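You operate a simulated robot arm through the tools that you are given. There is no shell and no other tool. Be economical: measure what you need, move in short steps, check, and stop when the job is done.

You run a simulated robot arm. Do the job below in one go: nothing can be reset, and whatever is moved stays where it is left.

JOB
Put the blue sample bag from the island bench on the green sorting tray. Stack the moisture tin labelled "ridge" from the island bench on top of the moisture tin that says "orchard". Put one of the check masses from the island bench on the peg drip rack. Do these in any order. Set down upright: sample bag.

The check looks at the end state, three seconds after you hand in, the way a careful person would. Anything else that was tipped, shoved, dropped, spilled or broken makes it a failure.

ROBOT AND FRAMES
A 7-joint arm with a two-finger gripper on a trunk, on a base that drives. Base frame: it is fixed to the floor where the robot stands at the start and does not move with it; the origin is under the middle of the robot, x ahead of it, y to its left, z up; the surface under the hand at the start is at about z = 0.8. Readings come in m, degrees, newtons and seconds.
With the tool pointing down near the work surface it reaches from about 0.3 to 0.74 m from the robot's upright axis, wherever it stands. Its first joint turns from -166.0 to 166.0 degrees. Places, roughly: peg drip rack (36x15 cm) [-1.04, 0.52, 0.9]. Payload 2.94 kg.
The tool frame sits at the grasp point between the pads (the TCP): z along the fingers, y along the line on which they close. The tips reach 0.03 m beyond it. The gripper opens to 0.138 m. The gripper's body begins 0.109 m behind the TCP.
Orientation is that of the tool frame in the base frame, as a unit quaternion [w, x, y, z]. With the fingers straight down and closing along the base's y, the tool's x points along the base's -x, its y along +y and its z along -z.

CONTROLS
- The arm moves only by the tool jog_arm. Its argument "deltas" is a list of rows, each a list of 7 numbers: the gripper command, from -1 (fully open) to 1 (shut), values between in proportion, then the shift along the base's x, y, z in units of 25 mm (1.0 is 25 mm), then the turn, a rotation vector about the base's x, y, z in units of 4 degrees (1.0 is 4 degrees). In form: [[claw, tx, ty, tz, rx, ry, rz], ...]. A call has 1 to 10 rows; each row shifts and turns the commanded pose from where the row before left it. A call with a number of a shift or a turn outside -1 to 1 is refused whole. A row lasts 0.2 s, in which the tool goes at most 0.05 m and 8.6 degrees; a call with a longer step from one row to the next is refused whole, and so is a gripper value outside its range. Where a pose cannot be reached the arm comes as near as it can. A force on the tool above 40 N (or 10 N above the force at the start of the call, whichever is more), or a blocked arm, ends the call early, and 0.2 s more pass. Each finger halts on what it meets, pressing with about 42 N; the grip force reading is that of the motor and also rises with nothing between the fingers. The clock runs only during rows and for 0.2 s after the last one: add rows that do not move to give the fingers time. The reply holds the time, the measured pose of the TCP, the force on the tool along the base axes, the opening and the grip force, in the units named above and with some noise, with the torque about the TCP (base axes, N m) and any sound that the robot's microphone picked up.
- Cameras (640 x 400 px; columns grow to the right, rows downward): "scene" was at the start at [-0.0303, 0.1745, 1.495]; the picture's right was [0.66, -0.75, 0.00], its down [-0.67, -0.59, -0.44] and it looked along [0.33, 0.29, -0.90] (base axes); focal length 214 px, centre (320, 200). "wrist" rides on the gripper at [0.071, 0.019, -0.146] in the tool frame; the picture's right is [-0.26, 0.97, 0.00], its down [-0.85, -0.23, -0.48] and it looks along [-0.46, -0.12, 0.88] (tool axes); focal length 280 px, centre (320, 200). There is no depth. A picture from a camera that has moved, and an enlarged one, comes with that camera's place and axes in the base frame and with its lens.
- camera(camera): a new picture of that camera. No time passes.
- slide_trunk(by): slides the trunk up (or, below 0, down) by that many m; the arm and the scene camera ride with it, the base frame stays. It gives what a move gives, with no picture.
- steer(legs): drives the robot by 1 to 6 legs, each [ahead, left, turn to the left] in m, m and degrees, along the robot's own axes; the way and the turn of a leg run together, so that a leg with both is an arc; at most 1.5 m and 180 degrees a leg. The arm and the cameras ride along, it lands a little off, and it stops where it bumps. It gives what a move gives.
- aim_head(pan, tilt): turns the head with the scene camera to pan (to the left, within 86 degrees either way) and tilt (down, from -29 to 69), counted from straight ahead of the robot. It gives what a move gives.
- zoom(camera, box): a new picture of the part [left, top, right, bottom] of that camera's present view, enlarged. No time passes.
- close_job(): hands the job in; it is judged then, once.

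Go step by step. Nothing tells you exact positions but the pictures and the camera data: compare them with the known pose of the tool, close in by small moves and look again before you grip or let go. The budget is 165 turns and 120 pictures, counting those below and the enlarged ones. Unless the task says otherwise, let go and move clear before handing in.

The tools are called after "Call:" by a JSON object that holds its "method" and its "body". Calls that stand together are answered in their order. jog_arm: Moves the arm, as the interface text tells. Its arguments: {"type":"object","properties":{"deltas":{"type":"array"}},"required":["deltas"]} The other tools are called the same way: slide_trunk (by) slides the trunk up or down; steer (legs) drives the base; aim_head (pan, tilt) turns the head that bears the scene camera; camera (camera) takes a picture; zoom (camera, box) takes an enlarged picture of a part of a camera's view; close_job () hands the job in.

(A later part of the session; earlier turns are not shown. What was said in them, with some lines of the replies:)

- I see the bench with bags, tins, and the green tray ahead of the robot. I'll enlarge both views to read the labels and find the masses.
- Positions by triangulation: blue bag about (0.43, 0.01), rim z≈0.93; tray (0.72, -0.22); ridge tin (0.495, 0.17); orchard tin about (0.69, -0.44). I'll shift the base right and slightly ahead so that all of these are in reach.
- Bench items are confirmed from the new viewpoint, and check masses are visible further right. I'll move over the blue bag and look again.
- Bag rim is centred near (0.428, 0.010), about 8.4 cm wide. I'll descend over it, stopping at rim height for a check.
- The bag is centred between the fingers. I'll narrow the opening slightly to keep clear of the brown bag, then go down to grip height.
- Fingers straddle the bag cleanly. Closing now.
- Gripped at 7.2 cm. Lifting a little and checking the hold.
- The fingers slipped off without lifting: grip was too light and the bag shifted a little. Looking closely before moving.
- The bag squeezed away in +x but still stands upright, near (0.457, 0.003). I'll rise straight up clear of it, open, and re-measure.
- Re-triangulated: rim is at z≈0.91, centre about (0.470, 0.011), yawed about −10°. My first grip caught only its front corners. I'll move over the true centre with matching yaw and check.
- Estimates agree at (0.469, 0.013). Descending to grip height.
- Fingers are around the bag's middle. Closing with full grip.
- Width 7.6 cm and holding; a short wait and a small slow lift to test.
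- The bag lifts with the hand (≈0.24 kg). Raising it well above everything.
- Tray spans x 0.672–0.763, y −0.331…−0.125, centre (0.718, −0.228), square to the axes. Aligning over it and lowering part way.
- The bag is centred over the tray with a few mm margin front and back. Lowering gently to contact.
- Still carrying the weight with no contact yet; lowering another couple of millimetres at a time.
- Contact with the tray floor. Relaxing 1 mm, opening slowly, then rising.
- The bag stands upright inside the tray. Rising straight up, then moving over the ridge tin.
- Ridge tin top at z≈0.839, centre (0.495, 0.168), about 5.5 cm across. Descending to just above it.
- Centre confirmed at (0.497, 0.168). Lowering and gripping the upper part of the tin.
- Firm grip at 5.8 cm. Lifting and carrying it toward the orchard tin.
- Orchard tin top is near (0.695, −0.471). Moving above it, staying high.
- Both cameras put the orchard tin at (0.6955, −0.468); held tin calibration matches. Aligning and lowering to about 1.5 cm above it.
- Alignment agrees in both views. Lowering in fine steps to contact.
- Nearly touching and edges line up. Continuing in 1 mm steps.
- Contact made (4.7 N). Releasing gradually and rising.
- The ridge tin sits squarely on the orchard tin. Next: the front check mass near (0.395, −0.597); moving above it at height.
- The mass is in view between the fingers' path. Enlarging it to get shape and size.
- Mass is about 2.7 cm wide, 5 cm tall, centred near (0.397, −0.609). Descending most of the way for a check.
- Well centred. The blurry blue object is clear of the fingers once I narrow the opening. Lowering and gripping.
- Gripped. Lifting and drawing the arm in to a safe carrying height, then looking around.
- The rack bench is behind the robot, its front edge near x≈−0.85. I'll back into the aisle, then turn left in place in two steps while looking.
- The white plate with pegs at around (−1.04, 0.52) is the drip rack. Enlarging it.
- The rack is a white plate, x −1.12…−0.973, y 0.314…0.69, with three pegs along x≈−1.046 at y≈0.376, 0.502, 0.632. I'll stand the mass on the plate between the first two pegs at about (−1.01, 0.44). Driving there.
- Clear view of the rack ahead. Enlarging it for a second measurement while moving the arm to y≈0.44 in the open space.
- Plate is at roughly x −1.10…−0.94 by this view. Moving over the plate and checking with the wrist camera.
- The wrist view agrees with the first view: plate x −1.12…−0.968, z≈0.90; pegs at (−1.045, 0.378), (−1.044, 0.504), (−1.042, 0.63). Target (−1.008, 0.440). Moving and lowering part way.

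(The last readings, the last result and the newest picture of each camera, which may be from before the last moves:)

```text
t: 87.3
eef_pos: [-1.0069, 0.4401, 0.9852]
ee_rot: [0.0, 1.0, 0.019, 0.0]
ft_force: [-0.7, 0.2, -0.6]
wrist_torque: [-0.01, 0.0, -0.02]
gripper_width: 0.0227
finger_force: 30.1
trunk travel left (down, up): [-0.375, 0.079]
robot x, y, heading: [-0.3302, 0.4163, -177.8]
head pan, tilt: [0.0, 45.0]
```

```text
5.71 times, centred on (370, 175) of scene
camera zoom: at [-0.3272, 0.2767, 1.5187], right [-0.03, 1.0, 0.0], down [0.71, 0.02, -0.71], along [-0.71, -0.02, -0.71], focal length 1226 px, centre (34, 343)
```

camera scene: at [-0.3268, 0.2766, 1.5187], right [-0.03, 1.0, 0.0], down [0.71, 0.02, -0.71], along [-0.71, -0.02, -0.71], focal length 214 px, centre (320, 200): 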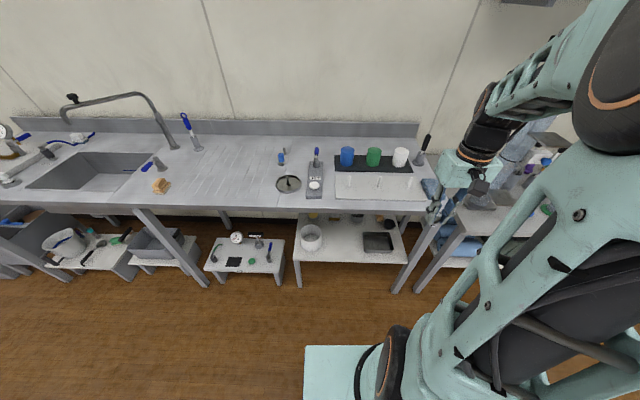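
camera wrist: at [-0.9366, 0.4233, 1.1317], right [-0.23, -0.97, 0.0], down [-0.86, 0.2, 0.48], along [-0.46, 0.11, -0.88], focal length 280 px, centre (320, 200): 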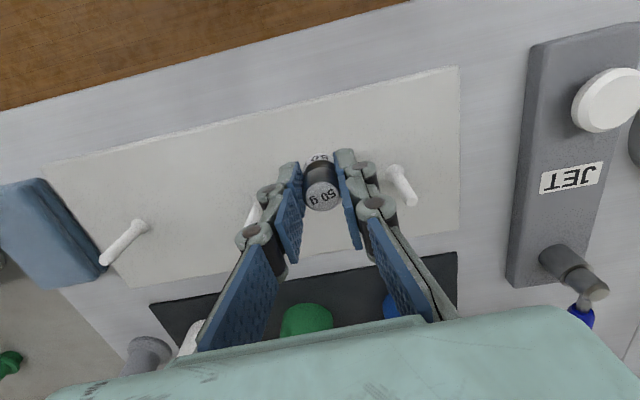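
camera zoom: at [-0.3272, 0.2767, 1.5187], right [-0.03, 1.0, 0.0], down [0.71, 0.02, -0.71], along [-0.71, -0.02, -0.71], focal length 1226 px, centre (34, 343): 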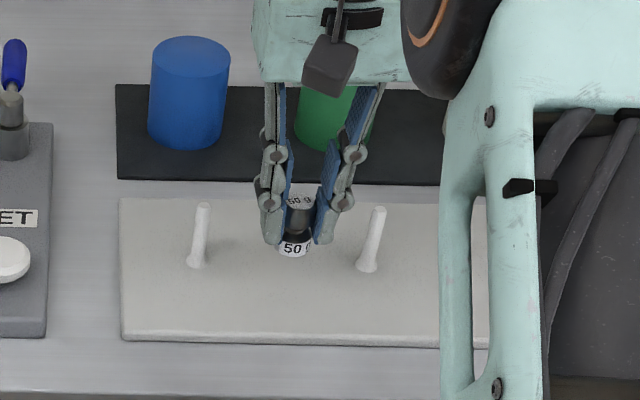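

Clear of the pegs. Lowering toward contact in small steps.

Call:
{"method": "jog_arm", "body": {"deltas": [[1, 0, 0, -0.5, 0, 0, 0], [1, 0, 0, -0.5, 0, 0, 0], [1, 0, 0, -0.2, 0, 0, 0]]}}

Call:
{"method": "zoom", "body": {"camera": "scene", "box": [330, 140, 410, 210]}}

```text
t: 88.1
eef_pos: [-1.0077, 0.4414, 0.9568]
ee_rot: [0.0, 1.0, 0.02, -0.001]
ft_force: [0.4, -0.1, -0.4]
wrist_torque: [-0.01, 0.03, -0.01]
gripper_width: 0.0225
finger_force: 30.1
trunk travel left (down, up): [-0.375, 0.079]
robot x, y, heading: [-0.3319, 0.4156, -178.3]
head pan, tilt: [0.0, 45.0]
```

```text
5.71 times, centred on (370, 175) of scene
camera zoom: at [-0.3268, 0.2767, 1.5187], right [-0.03, 1.0, 0.0], down [0.71, 0.02, -0.71], along [-0.71, -0.02, -0.71], focal length 1226 px, centre (34, 343)
```

zoom: 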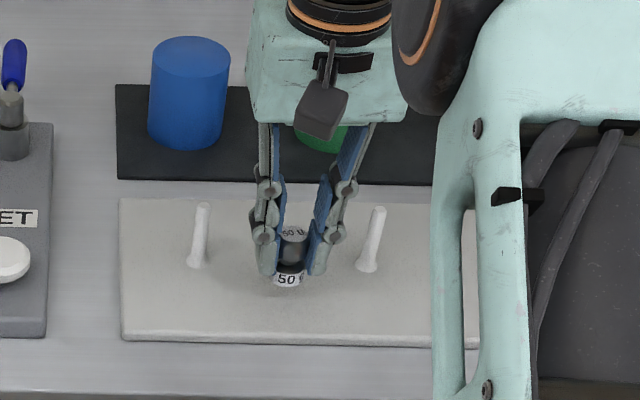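

Call:
{"method": "jog_arm", "body": {"deltas": [[1, 0, 0, -0.1, 0, 0, 0], [1, 0, 0, -0.1, 0, 0, 0]]}}

Call:
{"method": "jog_arm", "body": {"deltas": [[1, 0, 0, -0.08, 0, 0, 0]]}}

Call:
{"method": "jog_arm", "body": {"deltas": [[1, 0, 0, -0.06, 0, 0, 0]]}}

```text
t: 88.7
eef_pos: [-1.0059, 0.441, 0.9522]
ee_rot: [0.0, 1.0, 0.019, -0.001]
ft_force: [0.1, -0.3, -0.4]
wrist_torque: [0.05, 0.01, -0.04]
gripper_width: 0.0226
finger_force: 30.0
trunk travel left (down, up): [-0.375, 0.079]
robot x, y, heading: [-0.3343, 0.4158, -177.9]
head pan, tilt: [0.0, 45.0]
```

```text
t: 89.1
eef_pos: [-1.0074, 0.4402, 0.9484]
ee_rot: [0.0, 1.0, 0.02, 0.0]
ft_force: [-0.8, 0.5, -0.5]
wrist_torque: [-0.02, 0.03, -0.03]
gripper_width: 0.0226
finger_force: 30.1
trunk travel left (down, up): [-0.375, 0.079]
robot x, y, heading: [-0.3348, 0.4137, -178.1]
head pan, tilt: [0.0, 45.0]
```

```text
t: 89.5
eef_pos: [-1.0055, 0.4404, 0.948]
ee_rot: [0.0, 1.0, 0.019, 0.0]
ft_force: [1.2, -0.1, -1.1]
wrist_torque: [-0.03, -0.02, 0.0]
gripper_width: 0.0226
finger_force: 30.0
trunk travel left (down, up): [-0.375, 0.079]
robot x, y, heading: [-0.3326, 0.4158, -178.1]
head pan, tilt: [0.0, 45.0]
```

No contact yet; continuing millimetre by millimetre.

Call:
{"method": "jog_arm", "body": {"deltas": [[1, 0, 0, -0.06, 0, 0, 0]]}}

Call:
{"method": "jog_arm", "body": {"deltas": [[1, 0, 0, -0.06, 0, 0, 0]]}}

Call:
{"method": "zoom", "body": {"camera": "scene", "box": [340, 160, 400, 205]}}

```text
t: 89.9
eef_pos: [-1.0063, 0.441, 0.948]
ee_rot: [0.0, 1.0, 0.019, 0.0]
ft_force: [-0.2, -0.2, -0.7]
wrist_torque: [-0.02, 0.02, 0.0]
gripper_width: 0.0225
finger_force: 29.7
trunk travel left (down, up): [-0.375, 0.079]
robot x, y, heading: [-0.3313, 0.4127, -177.7]
head pan, tilt: [0.0, 45.0]
```

```text
t: 90.3
eef_pos: [-1.0069, 0.4394, 0.9454]
ee_rot: [0.0, 1.0, 0.019, 0.001]
ft_force: [-0.9, -0.8, -0.8]
wrist_torque: [-0.01, -0.02, 0.03]
gripper_width: 0.0228
finger_force: 30.0
trunk travel left (down, up): [-0.375, 0.079]
robot x, y, heading: [-0.3333, 0.416, -177.9]
head pan, tilt: [0.0, 45.0]
```

```text
8.89 times, centred on (370, 182) of scene
camera zoom: at [-0.3269, 0.2767, 1.5187], right [-0.03, 1.0, 0.0], down [0.71, 0.02, -0.71], along [-0.71, -0.02, -0.71], focal length 1906 px, centre (-124, 356)
```

zoom: 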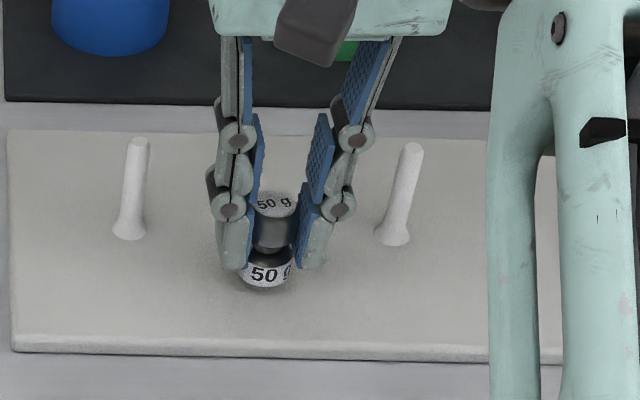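

Call:
{"method": "jog_arm", "body": {"deltas": [[1, 0, 0, -0.06, 0, 0, 0]]}}

Call:
{"method": "jog_arm", "body": {"deltas": [[1, 0, 0, -0.06, 0, 0, 0]]}}

Call:
{"method": "jog_arm", "body": {"deltas": [[1, 0, 0, -0.06, 0, 0, 0]]}}

```text
t: 90.7
eef_pos: [-1.0069, 0.4411, 0.9434]
ee_rot: [0.0, 1.0, 0.019, 0.0]
ft_force: [0.6, 0.3, -1.0]
wrist_torque: [0.02, -0.01, -0.01]
gripper_width: 0.0226
finger_force: 30.4
trunk travel left (down, up): [-0.375, 0.079]
robot x, y, heading: [-0.3351, 0.4108, -178.2]
head pan, tilt: [0.0, 45.0]
```

```text
t: 91.1
eef_pos: [-1.0077, 0.4408, 0.9424]
ee_rot: [0.0, 1.0, 0.02, 0.0]
ft_force: [-0.1, 0.5, -0.5]
wrist_torque: [-0.03, 0.02, 0.02]
gripper_width: 0.0226
finger_force: 30.2
trunk travel left (down, up): [-0.375, 0.079]
robot x, y, heading: [-0.3332, 0.4127, -178.1]
head pan, tilt: [0.0, 45.0]
```

```text
t: 91.5
eef_pos: [-1.0062, 0.4405, 0.9403]
ee_rot: [0.0, 1.0, 0.019, -0.001]
ft_force: [-0.5, 0.0, -0.6]
wrist_torque: [-0.01, 0.01, -0.01]
gripper_width: 0.0226
finger_force: 30.1
trunk travel left (down, up): [-0.375, 0.079]
robot x, y, heading: [-0.331, 0.4138, -178.1]
head pan, tilt: [0.0, 45.0]
```

Call:
{"method": "jog_arm", "body": {"deltas": [[1, 0, 0, -0.06, 0, 0, 0]]}}

Call:
{"method": "jog_arm", "body": {"deltas": [[1, 0, 0, -0.06, 0, 0, 0]]}}

Call:
{"method": "jog_arm", "body": {"deltas": [[1, 0, 0, -0.06, 0, 0, 0]]}}

Call:
{"method": "zoom", "body": {"camera": "scene", "box": [340, 160, 400, 205]}}

```text
t: 91.9
eef_pos: [-1.0072, 0.4397, 0.9403]
ee_rot: [0.0, 1.0, 0.019, 0.0]
ft_force: [0.1, -0.2, -0.8]
wrist_torque: [-0.01, -0.02, 0.0]
gripper_width: 0.0225
finger_force: 29.9
trunk travel left (down, up): [-0.375, 0.079]
robot x, y, heading: [-0.3342, 0.4097, -178.1]
head pan, tilt: [0.0, 45.0]
```

```text
t: 92.3
eef_pos: [-1.0057, 0.4405, 0.937]
ee_rot: [0.0, 1.0, 0.019, 0.001]
ft_force: [0.2, 0.3, -0.5]
wrist_torque: [-0.01, -0.01, -0.01]
gripper_width: 0.0226
finger_force: 29.7
trunk travel left (down, up): [-0.375, 0.079]
robot x, y, heading: [-0.332, 0.4113, -178.3]
head pan, tilt: [0.0, 45.0]
```

```text
t: 92.7
eef_pos: [-1.0065, 0.4403, 0.9367]
ee_rot: [0.0, 1.0, 0.019, -0.001]
ft_force: [0.6, -0.2, 0.3]
wrist_torque: [0.02, 0.05, -0.04]
gripper_width: 0.0226
finger_force: 29.9
trunk travel left (down, up): [-0.375, 0.079]
robot x, y, heading: [-0.3355, 0.4171, -178.0]
head pan, tilt: [0.0, 45.0]
```

```text
8.89 times, centred on (370, 182) of scene
camera zoom: at [-0.3267, 0.2767, 1.5187], right [-0.03, 1.0, 0.0], down [0.71, 0.02, -0.71], along [-0.71, -0.02, -0.71], focal length 1906 px, centre (-124, 356)
```

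zoom: 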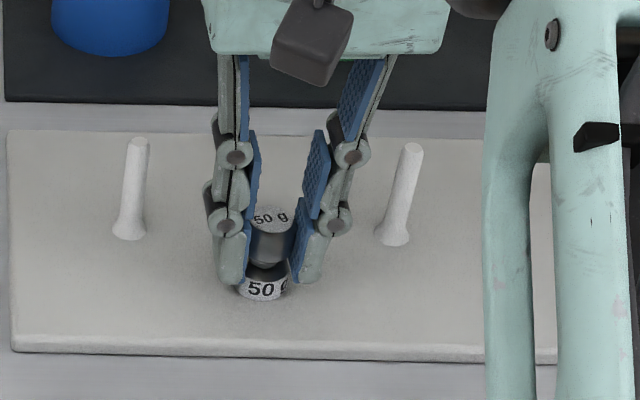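

Nearly down; the contact shadow is closing. Continuing.

Call:
{"method": "jog_arm", "body": {"deltas": [[1, 0, 0, -0.06, 0, 0, 0]]}}

Call:
{"method": "jog_arm", "body": {"deltas": [[1, 0, 0, -0.06, 0, 0, 0]]}}

Call:
{"method": "jog_arm", "body": {"deltas": [[1, 0, 0, -0.06, 0, 0, 0]]}}

```text
t: 93.1
eef_pos: [-1.0074, 0.4403, 0.9353]
ee_rot: [0.0, 1.0, 0.019, -0.002]
ft_force: [1.2, -0.8, 6.2]
wrist_torque: [-0.02, 0.01, -0.04]
gripper_width: 0.0226
finger_force: 30.3
trunk travel left (down, up): [-0.375, 0.079]
robot x, y, heading: [-0.3318, 0.4135, -177.9]
head pan, tilt: [0.0, 45.0]
```

```text
t: 93.5
eef_pos: [-1.0066, 0.4406, 0.9364]
ee_rot: [0.0, 1.0, 0.019, -0.003]
ft_force: [0.8, -0.5, 15.3]
wrist_torque: [-0.04, 0.03, 0.01]
gripper_width: 0.0225
finger_force: 30.1
trunk travel left (down, up): [-0.375, 0.079]
robot x, y, heading: [-0.3336, 0.4128, -178.1]
head pan, tilt: [0.0, 45.0]
```

```text
t: 93.9
eef_pos: [-1.0053, 0.4415, 0.9356]
ee_rot: [0.0, 1.0, 0.02, -0.003]
ft_force: [-1.2, -1.5, 21.5]
wrist_torque: [-0.01, 0.13, 0.01]
gripper_width: 0.0229
finger_force: 30.2
trunk travel left (down, up): [-0.375, 0.079]
robot x, y, heading: [-0.3334, 0.4112, -177.6]
head pan, tilt: [0.0, 45.0]
```

Contact at z≈0.9355 with 21 N; backing off the command by 2.5 mm to unload, then checking.

Call:
{"method": "jog_arm", "body": {"deltas": [[1, 0, 0, 0.06, 0, 0, 0], [1, 0, 0, 0.05, 0, 0, 0]]}}

Call:
{"method": "zoom", "body": {"camera": "scene", "box": [340, 160, 400, 205]}}

```text
t: 94.5
eef_pos: [-1.0065, 0.4411, 0.9336]
ee_rot: [0.001, 1.0, 0.019, -0.001]
ft_force: [-5.2, 0.5, 11.5]
wrist_torque: [0.0, 0.26, -0.04]
gripper_width: 0.0223
finger_force: 29.7
trunk travel left (down, up): [-0.375, 0.079]
robot x, y, heading: [-0.3334, 0.4119, -177.9]
head pan, tilt: [0.0, 45.0]
```

```text
8.89 times, centred on (370, 182) of scene
camera zoom: at [-0.3256, 0.2766, 1.5186], right [-0.03, 1.0, 0.0], down [0.71, 0.02, -0.71], along [-0.71, -0.02, -0.71], focal length 1906 px, centre (-124, 356)
```

zoom: 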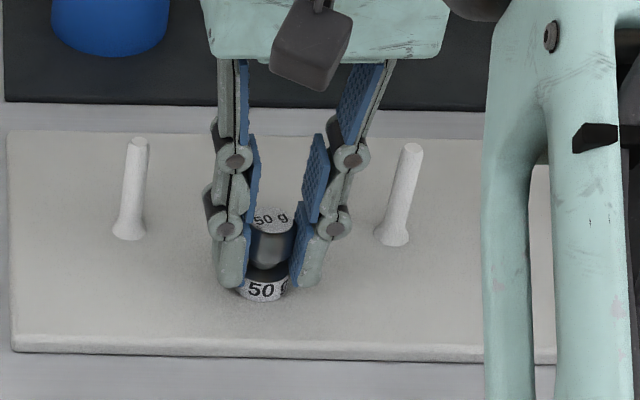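

The mass is seated on the plate; a touch more unloading, then a slow release.

Call:
{"method": "jog_arm", "body": {"deltas": [[1, 0, 0, 0.05, 0, 0, 0], [1, 0, 0, 0, 0, 0, 0]]}}

Call:
{"method": "jog_arm", "body": {"deltas": [[0.8, 0, 0, 0, 0, 0, 0], [0.66, 0, 0, 0, 0, 0, 0], [0.6, 0, 0, 0, 0, 0, 0], [0.5, 0, 0, 0, 0, 0, 0], [0.4, 0, 0, 0, 0, 0, 0], [0.4, 0, 0, 0, 0, 0, 0]]}}

Call:
{"method": "zoom", "body": {"camera": "scene", "box": [340, 160, 400, 205]}}

Call:
{"method": "camera", "body": {"camera": "wrist"}}

```text
t: 95.1
eef_pos: [-1.0045, 0.4395, 0.935]
ee_rot: [0.0, 1.0, 0.019, 0.002]
ft_force: [-0.7, 0.2, 3.7]
wrist_torque: [-0.01, 0.09, 0.0]
gripper_width: 0.0226
finger_force: 30.4
trunk travel left (down, up): [-0.375, 0.079]
robot x, y, heading: [-0.333, 0.4172, -178.2]
head pan, tilt: [0.0, 45.0]
```

```text
t: 96.5
eef_pos: [-1.0065, 0.4411, 0.9357]
ee_rot: [0.001, 1.0, 0.019, 0.0]
ft_force: [0.2, 0.3, -0.1]
wrist_torque: [-0.01, 0.03, -0.01]
gripper_width: 0.0415
finger_force: 0.1
trunk travel left (down, up): [-0.375, 0.079]
robot x, y, heading: [-0.3338, 0.4169, -178.1]
head pan, tilt: [0.0, 45.0]
```

```text
8.89 times, centred on (370, 182) of scene
camera zoom: at [-0.3268, 0.2767, 1.5187], right [-0.03, 1.0, 0.0], down [0.71, 0.02, -0.71], along [-0.71, -0.02, -0.71], focal length 1906 px, centre (-124, 356)
```

zoom: 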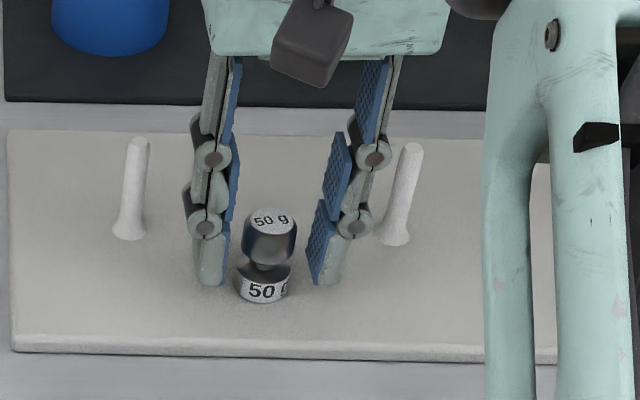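

```text
45 pictures are left
camera wrist: at [-0.936, 0.4229, 1.0815], right [-0.23, -0.97, 0.0], down [-0.86, 0.2, 0.48], along [-0.46, 0.11, -0.88], focal length 280 px, centre (320, 200)
```

wrist: 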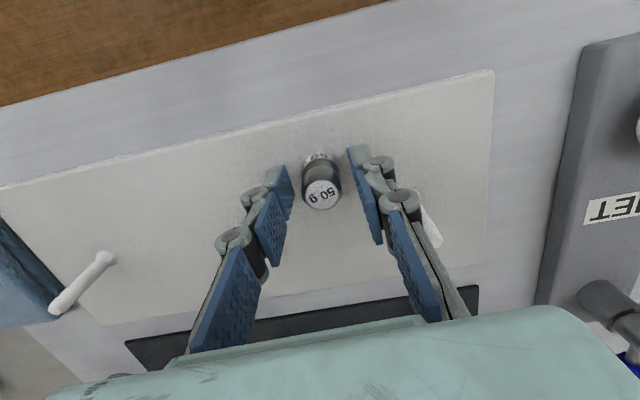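

The mass stands upright on the rack plate. Rising straight up and checking everything.

Call:
{"method": "jog_arm", "body": {"deltas": [[0.4, 0, 0, 0.5, 0, 0, 0], [0.4, 0, 0, 0.8, 0, 0, 0], [0.4, 0, 0, 1, 0, 0, 0], [0.4, 0, 0, 1, 0, 0, 0], [0.4, 0, 0, 1, 0, 0, 0], [0.4, 0, 0, 1, 0, 0, 0], [0.4, 0.8, 0, 1, 0, 0, 0], [0.4, 1, 0, 0, 0, 0, 0], [0.4, 1, 0, 0, 0, 0, 0], [0.4, 1, 0, 0, 0, 0, 0]]}}

Call:
{"method": "jog_arm", "body": {"deltas": [[0.4, 1, 0, 0, 0, 0, 0], [0.4, 1, 0, 0, 0, 0, 0], [0.4, 1, 0, 0, 0, 0, 0], [0.4, 1, 0, 0, 0, 0, 0], [0.4, 1, 0, 0, 0, 0, 0], [0.4, 1, 0, 0, 0, 0, 0]]}}

Call:
{"method": "zoom", "body": {"camera": "scene", "box": [300, 130, 440, 220]}}

```text
t: 98.7
eef_pos: [-0.9107, 0.4403, 1.0943]
ee_rot: [0.0, 1.0, 0.019, 0.0]
ft_force: [0.8, 0.7, 0.6]
wrist_torque: [0.01, 0.0, 0.02]
gripper_width: 0.0415
finger_force: 0.1
trunk travel left (down, up): [-0.375, 0.079]
robot x, y, heading: [-0.3342, 0.412, -178.0]
head pan, tilt: [0.0, 45.0]
```

```text
t: 100.1
eef_pos: [-0.7613, 0.4394, 1.0938]
ee_rot: [0.001, 1.0, 0.019, 0.0]
ft_force: [-0.7, 0.6, -0.1]
wrist_torque: [0.01, 0.01, -0.03]
gripper_width: 0.0414
finger_force: 0.1
trunk travel left (down, up): [-0.375, 0.079]
robot x, y, heading: [-0.3351, 0.4123, -178.1]
head pan, tilt: [0.0, 45.0]
```

```text
4.44 times, centred on (370, 175) of scene
camera zoom: at [-0.3263, 0.2766, 1.5187], right [-0.03, 1.0, 0.0], down [0.71, 0.02, -0.71], along [-0.71, -0.02, -0.71], focal length 953 px, centre (98, 311)
```

zoom: 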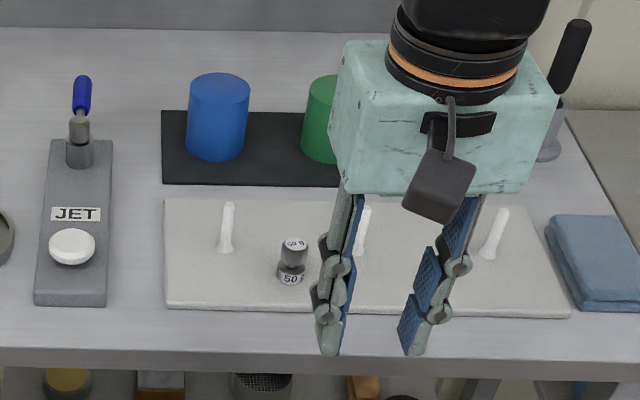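

The mass stands on the rack. The bag in its tray and the tin stack were both in order when last seen, and the hand is clear, so I'm handing in.

Call:
{"method": "close_job", "body": {}}

```text
The job is handed in.
```

I handed in the job with all three tasks done, but I don't have the result of the check:
- **Sample bag:** the blue bag is upright on the green tray. My first grip slipped and slid the bag a few centimetres across the bench, but it stayed upright and I saw nothing else disturbed.
- **Moisture tins:** the "ridge" tin is on top of the "orchard" tin.
- **Check mass:** the 50 g mass is standing on the peg drip rack, between two pegs.
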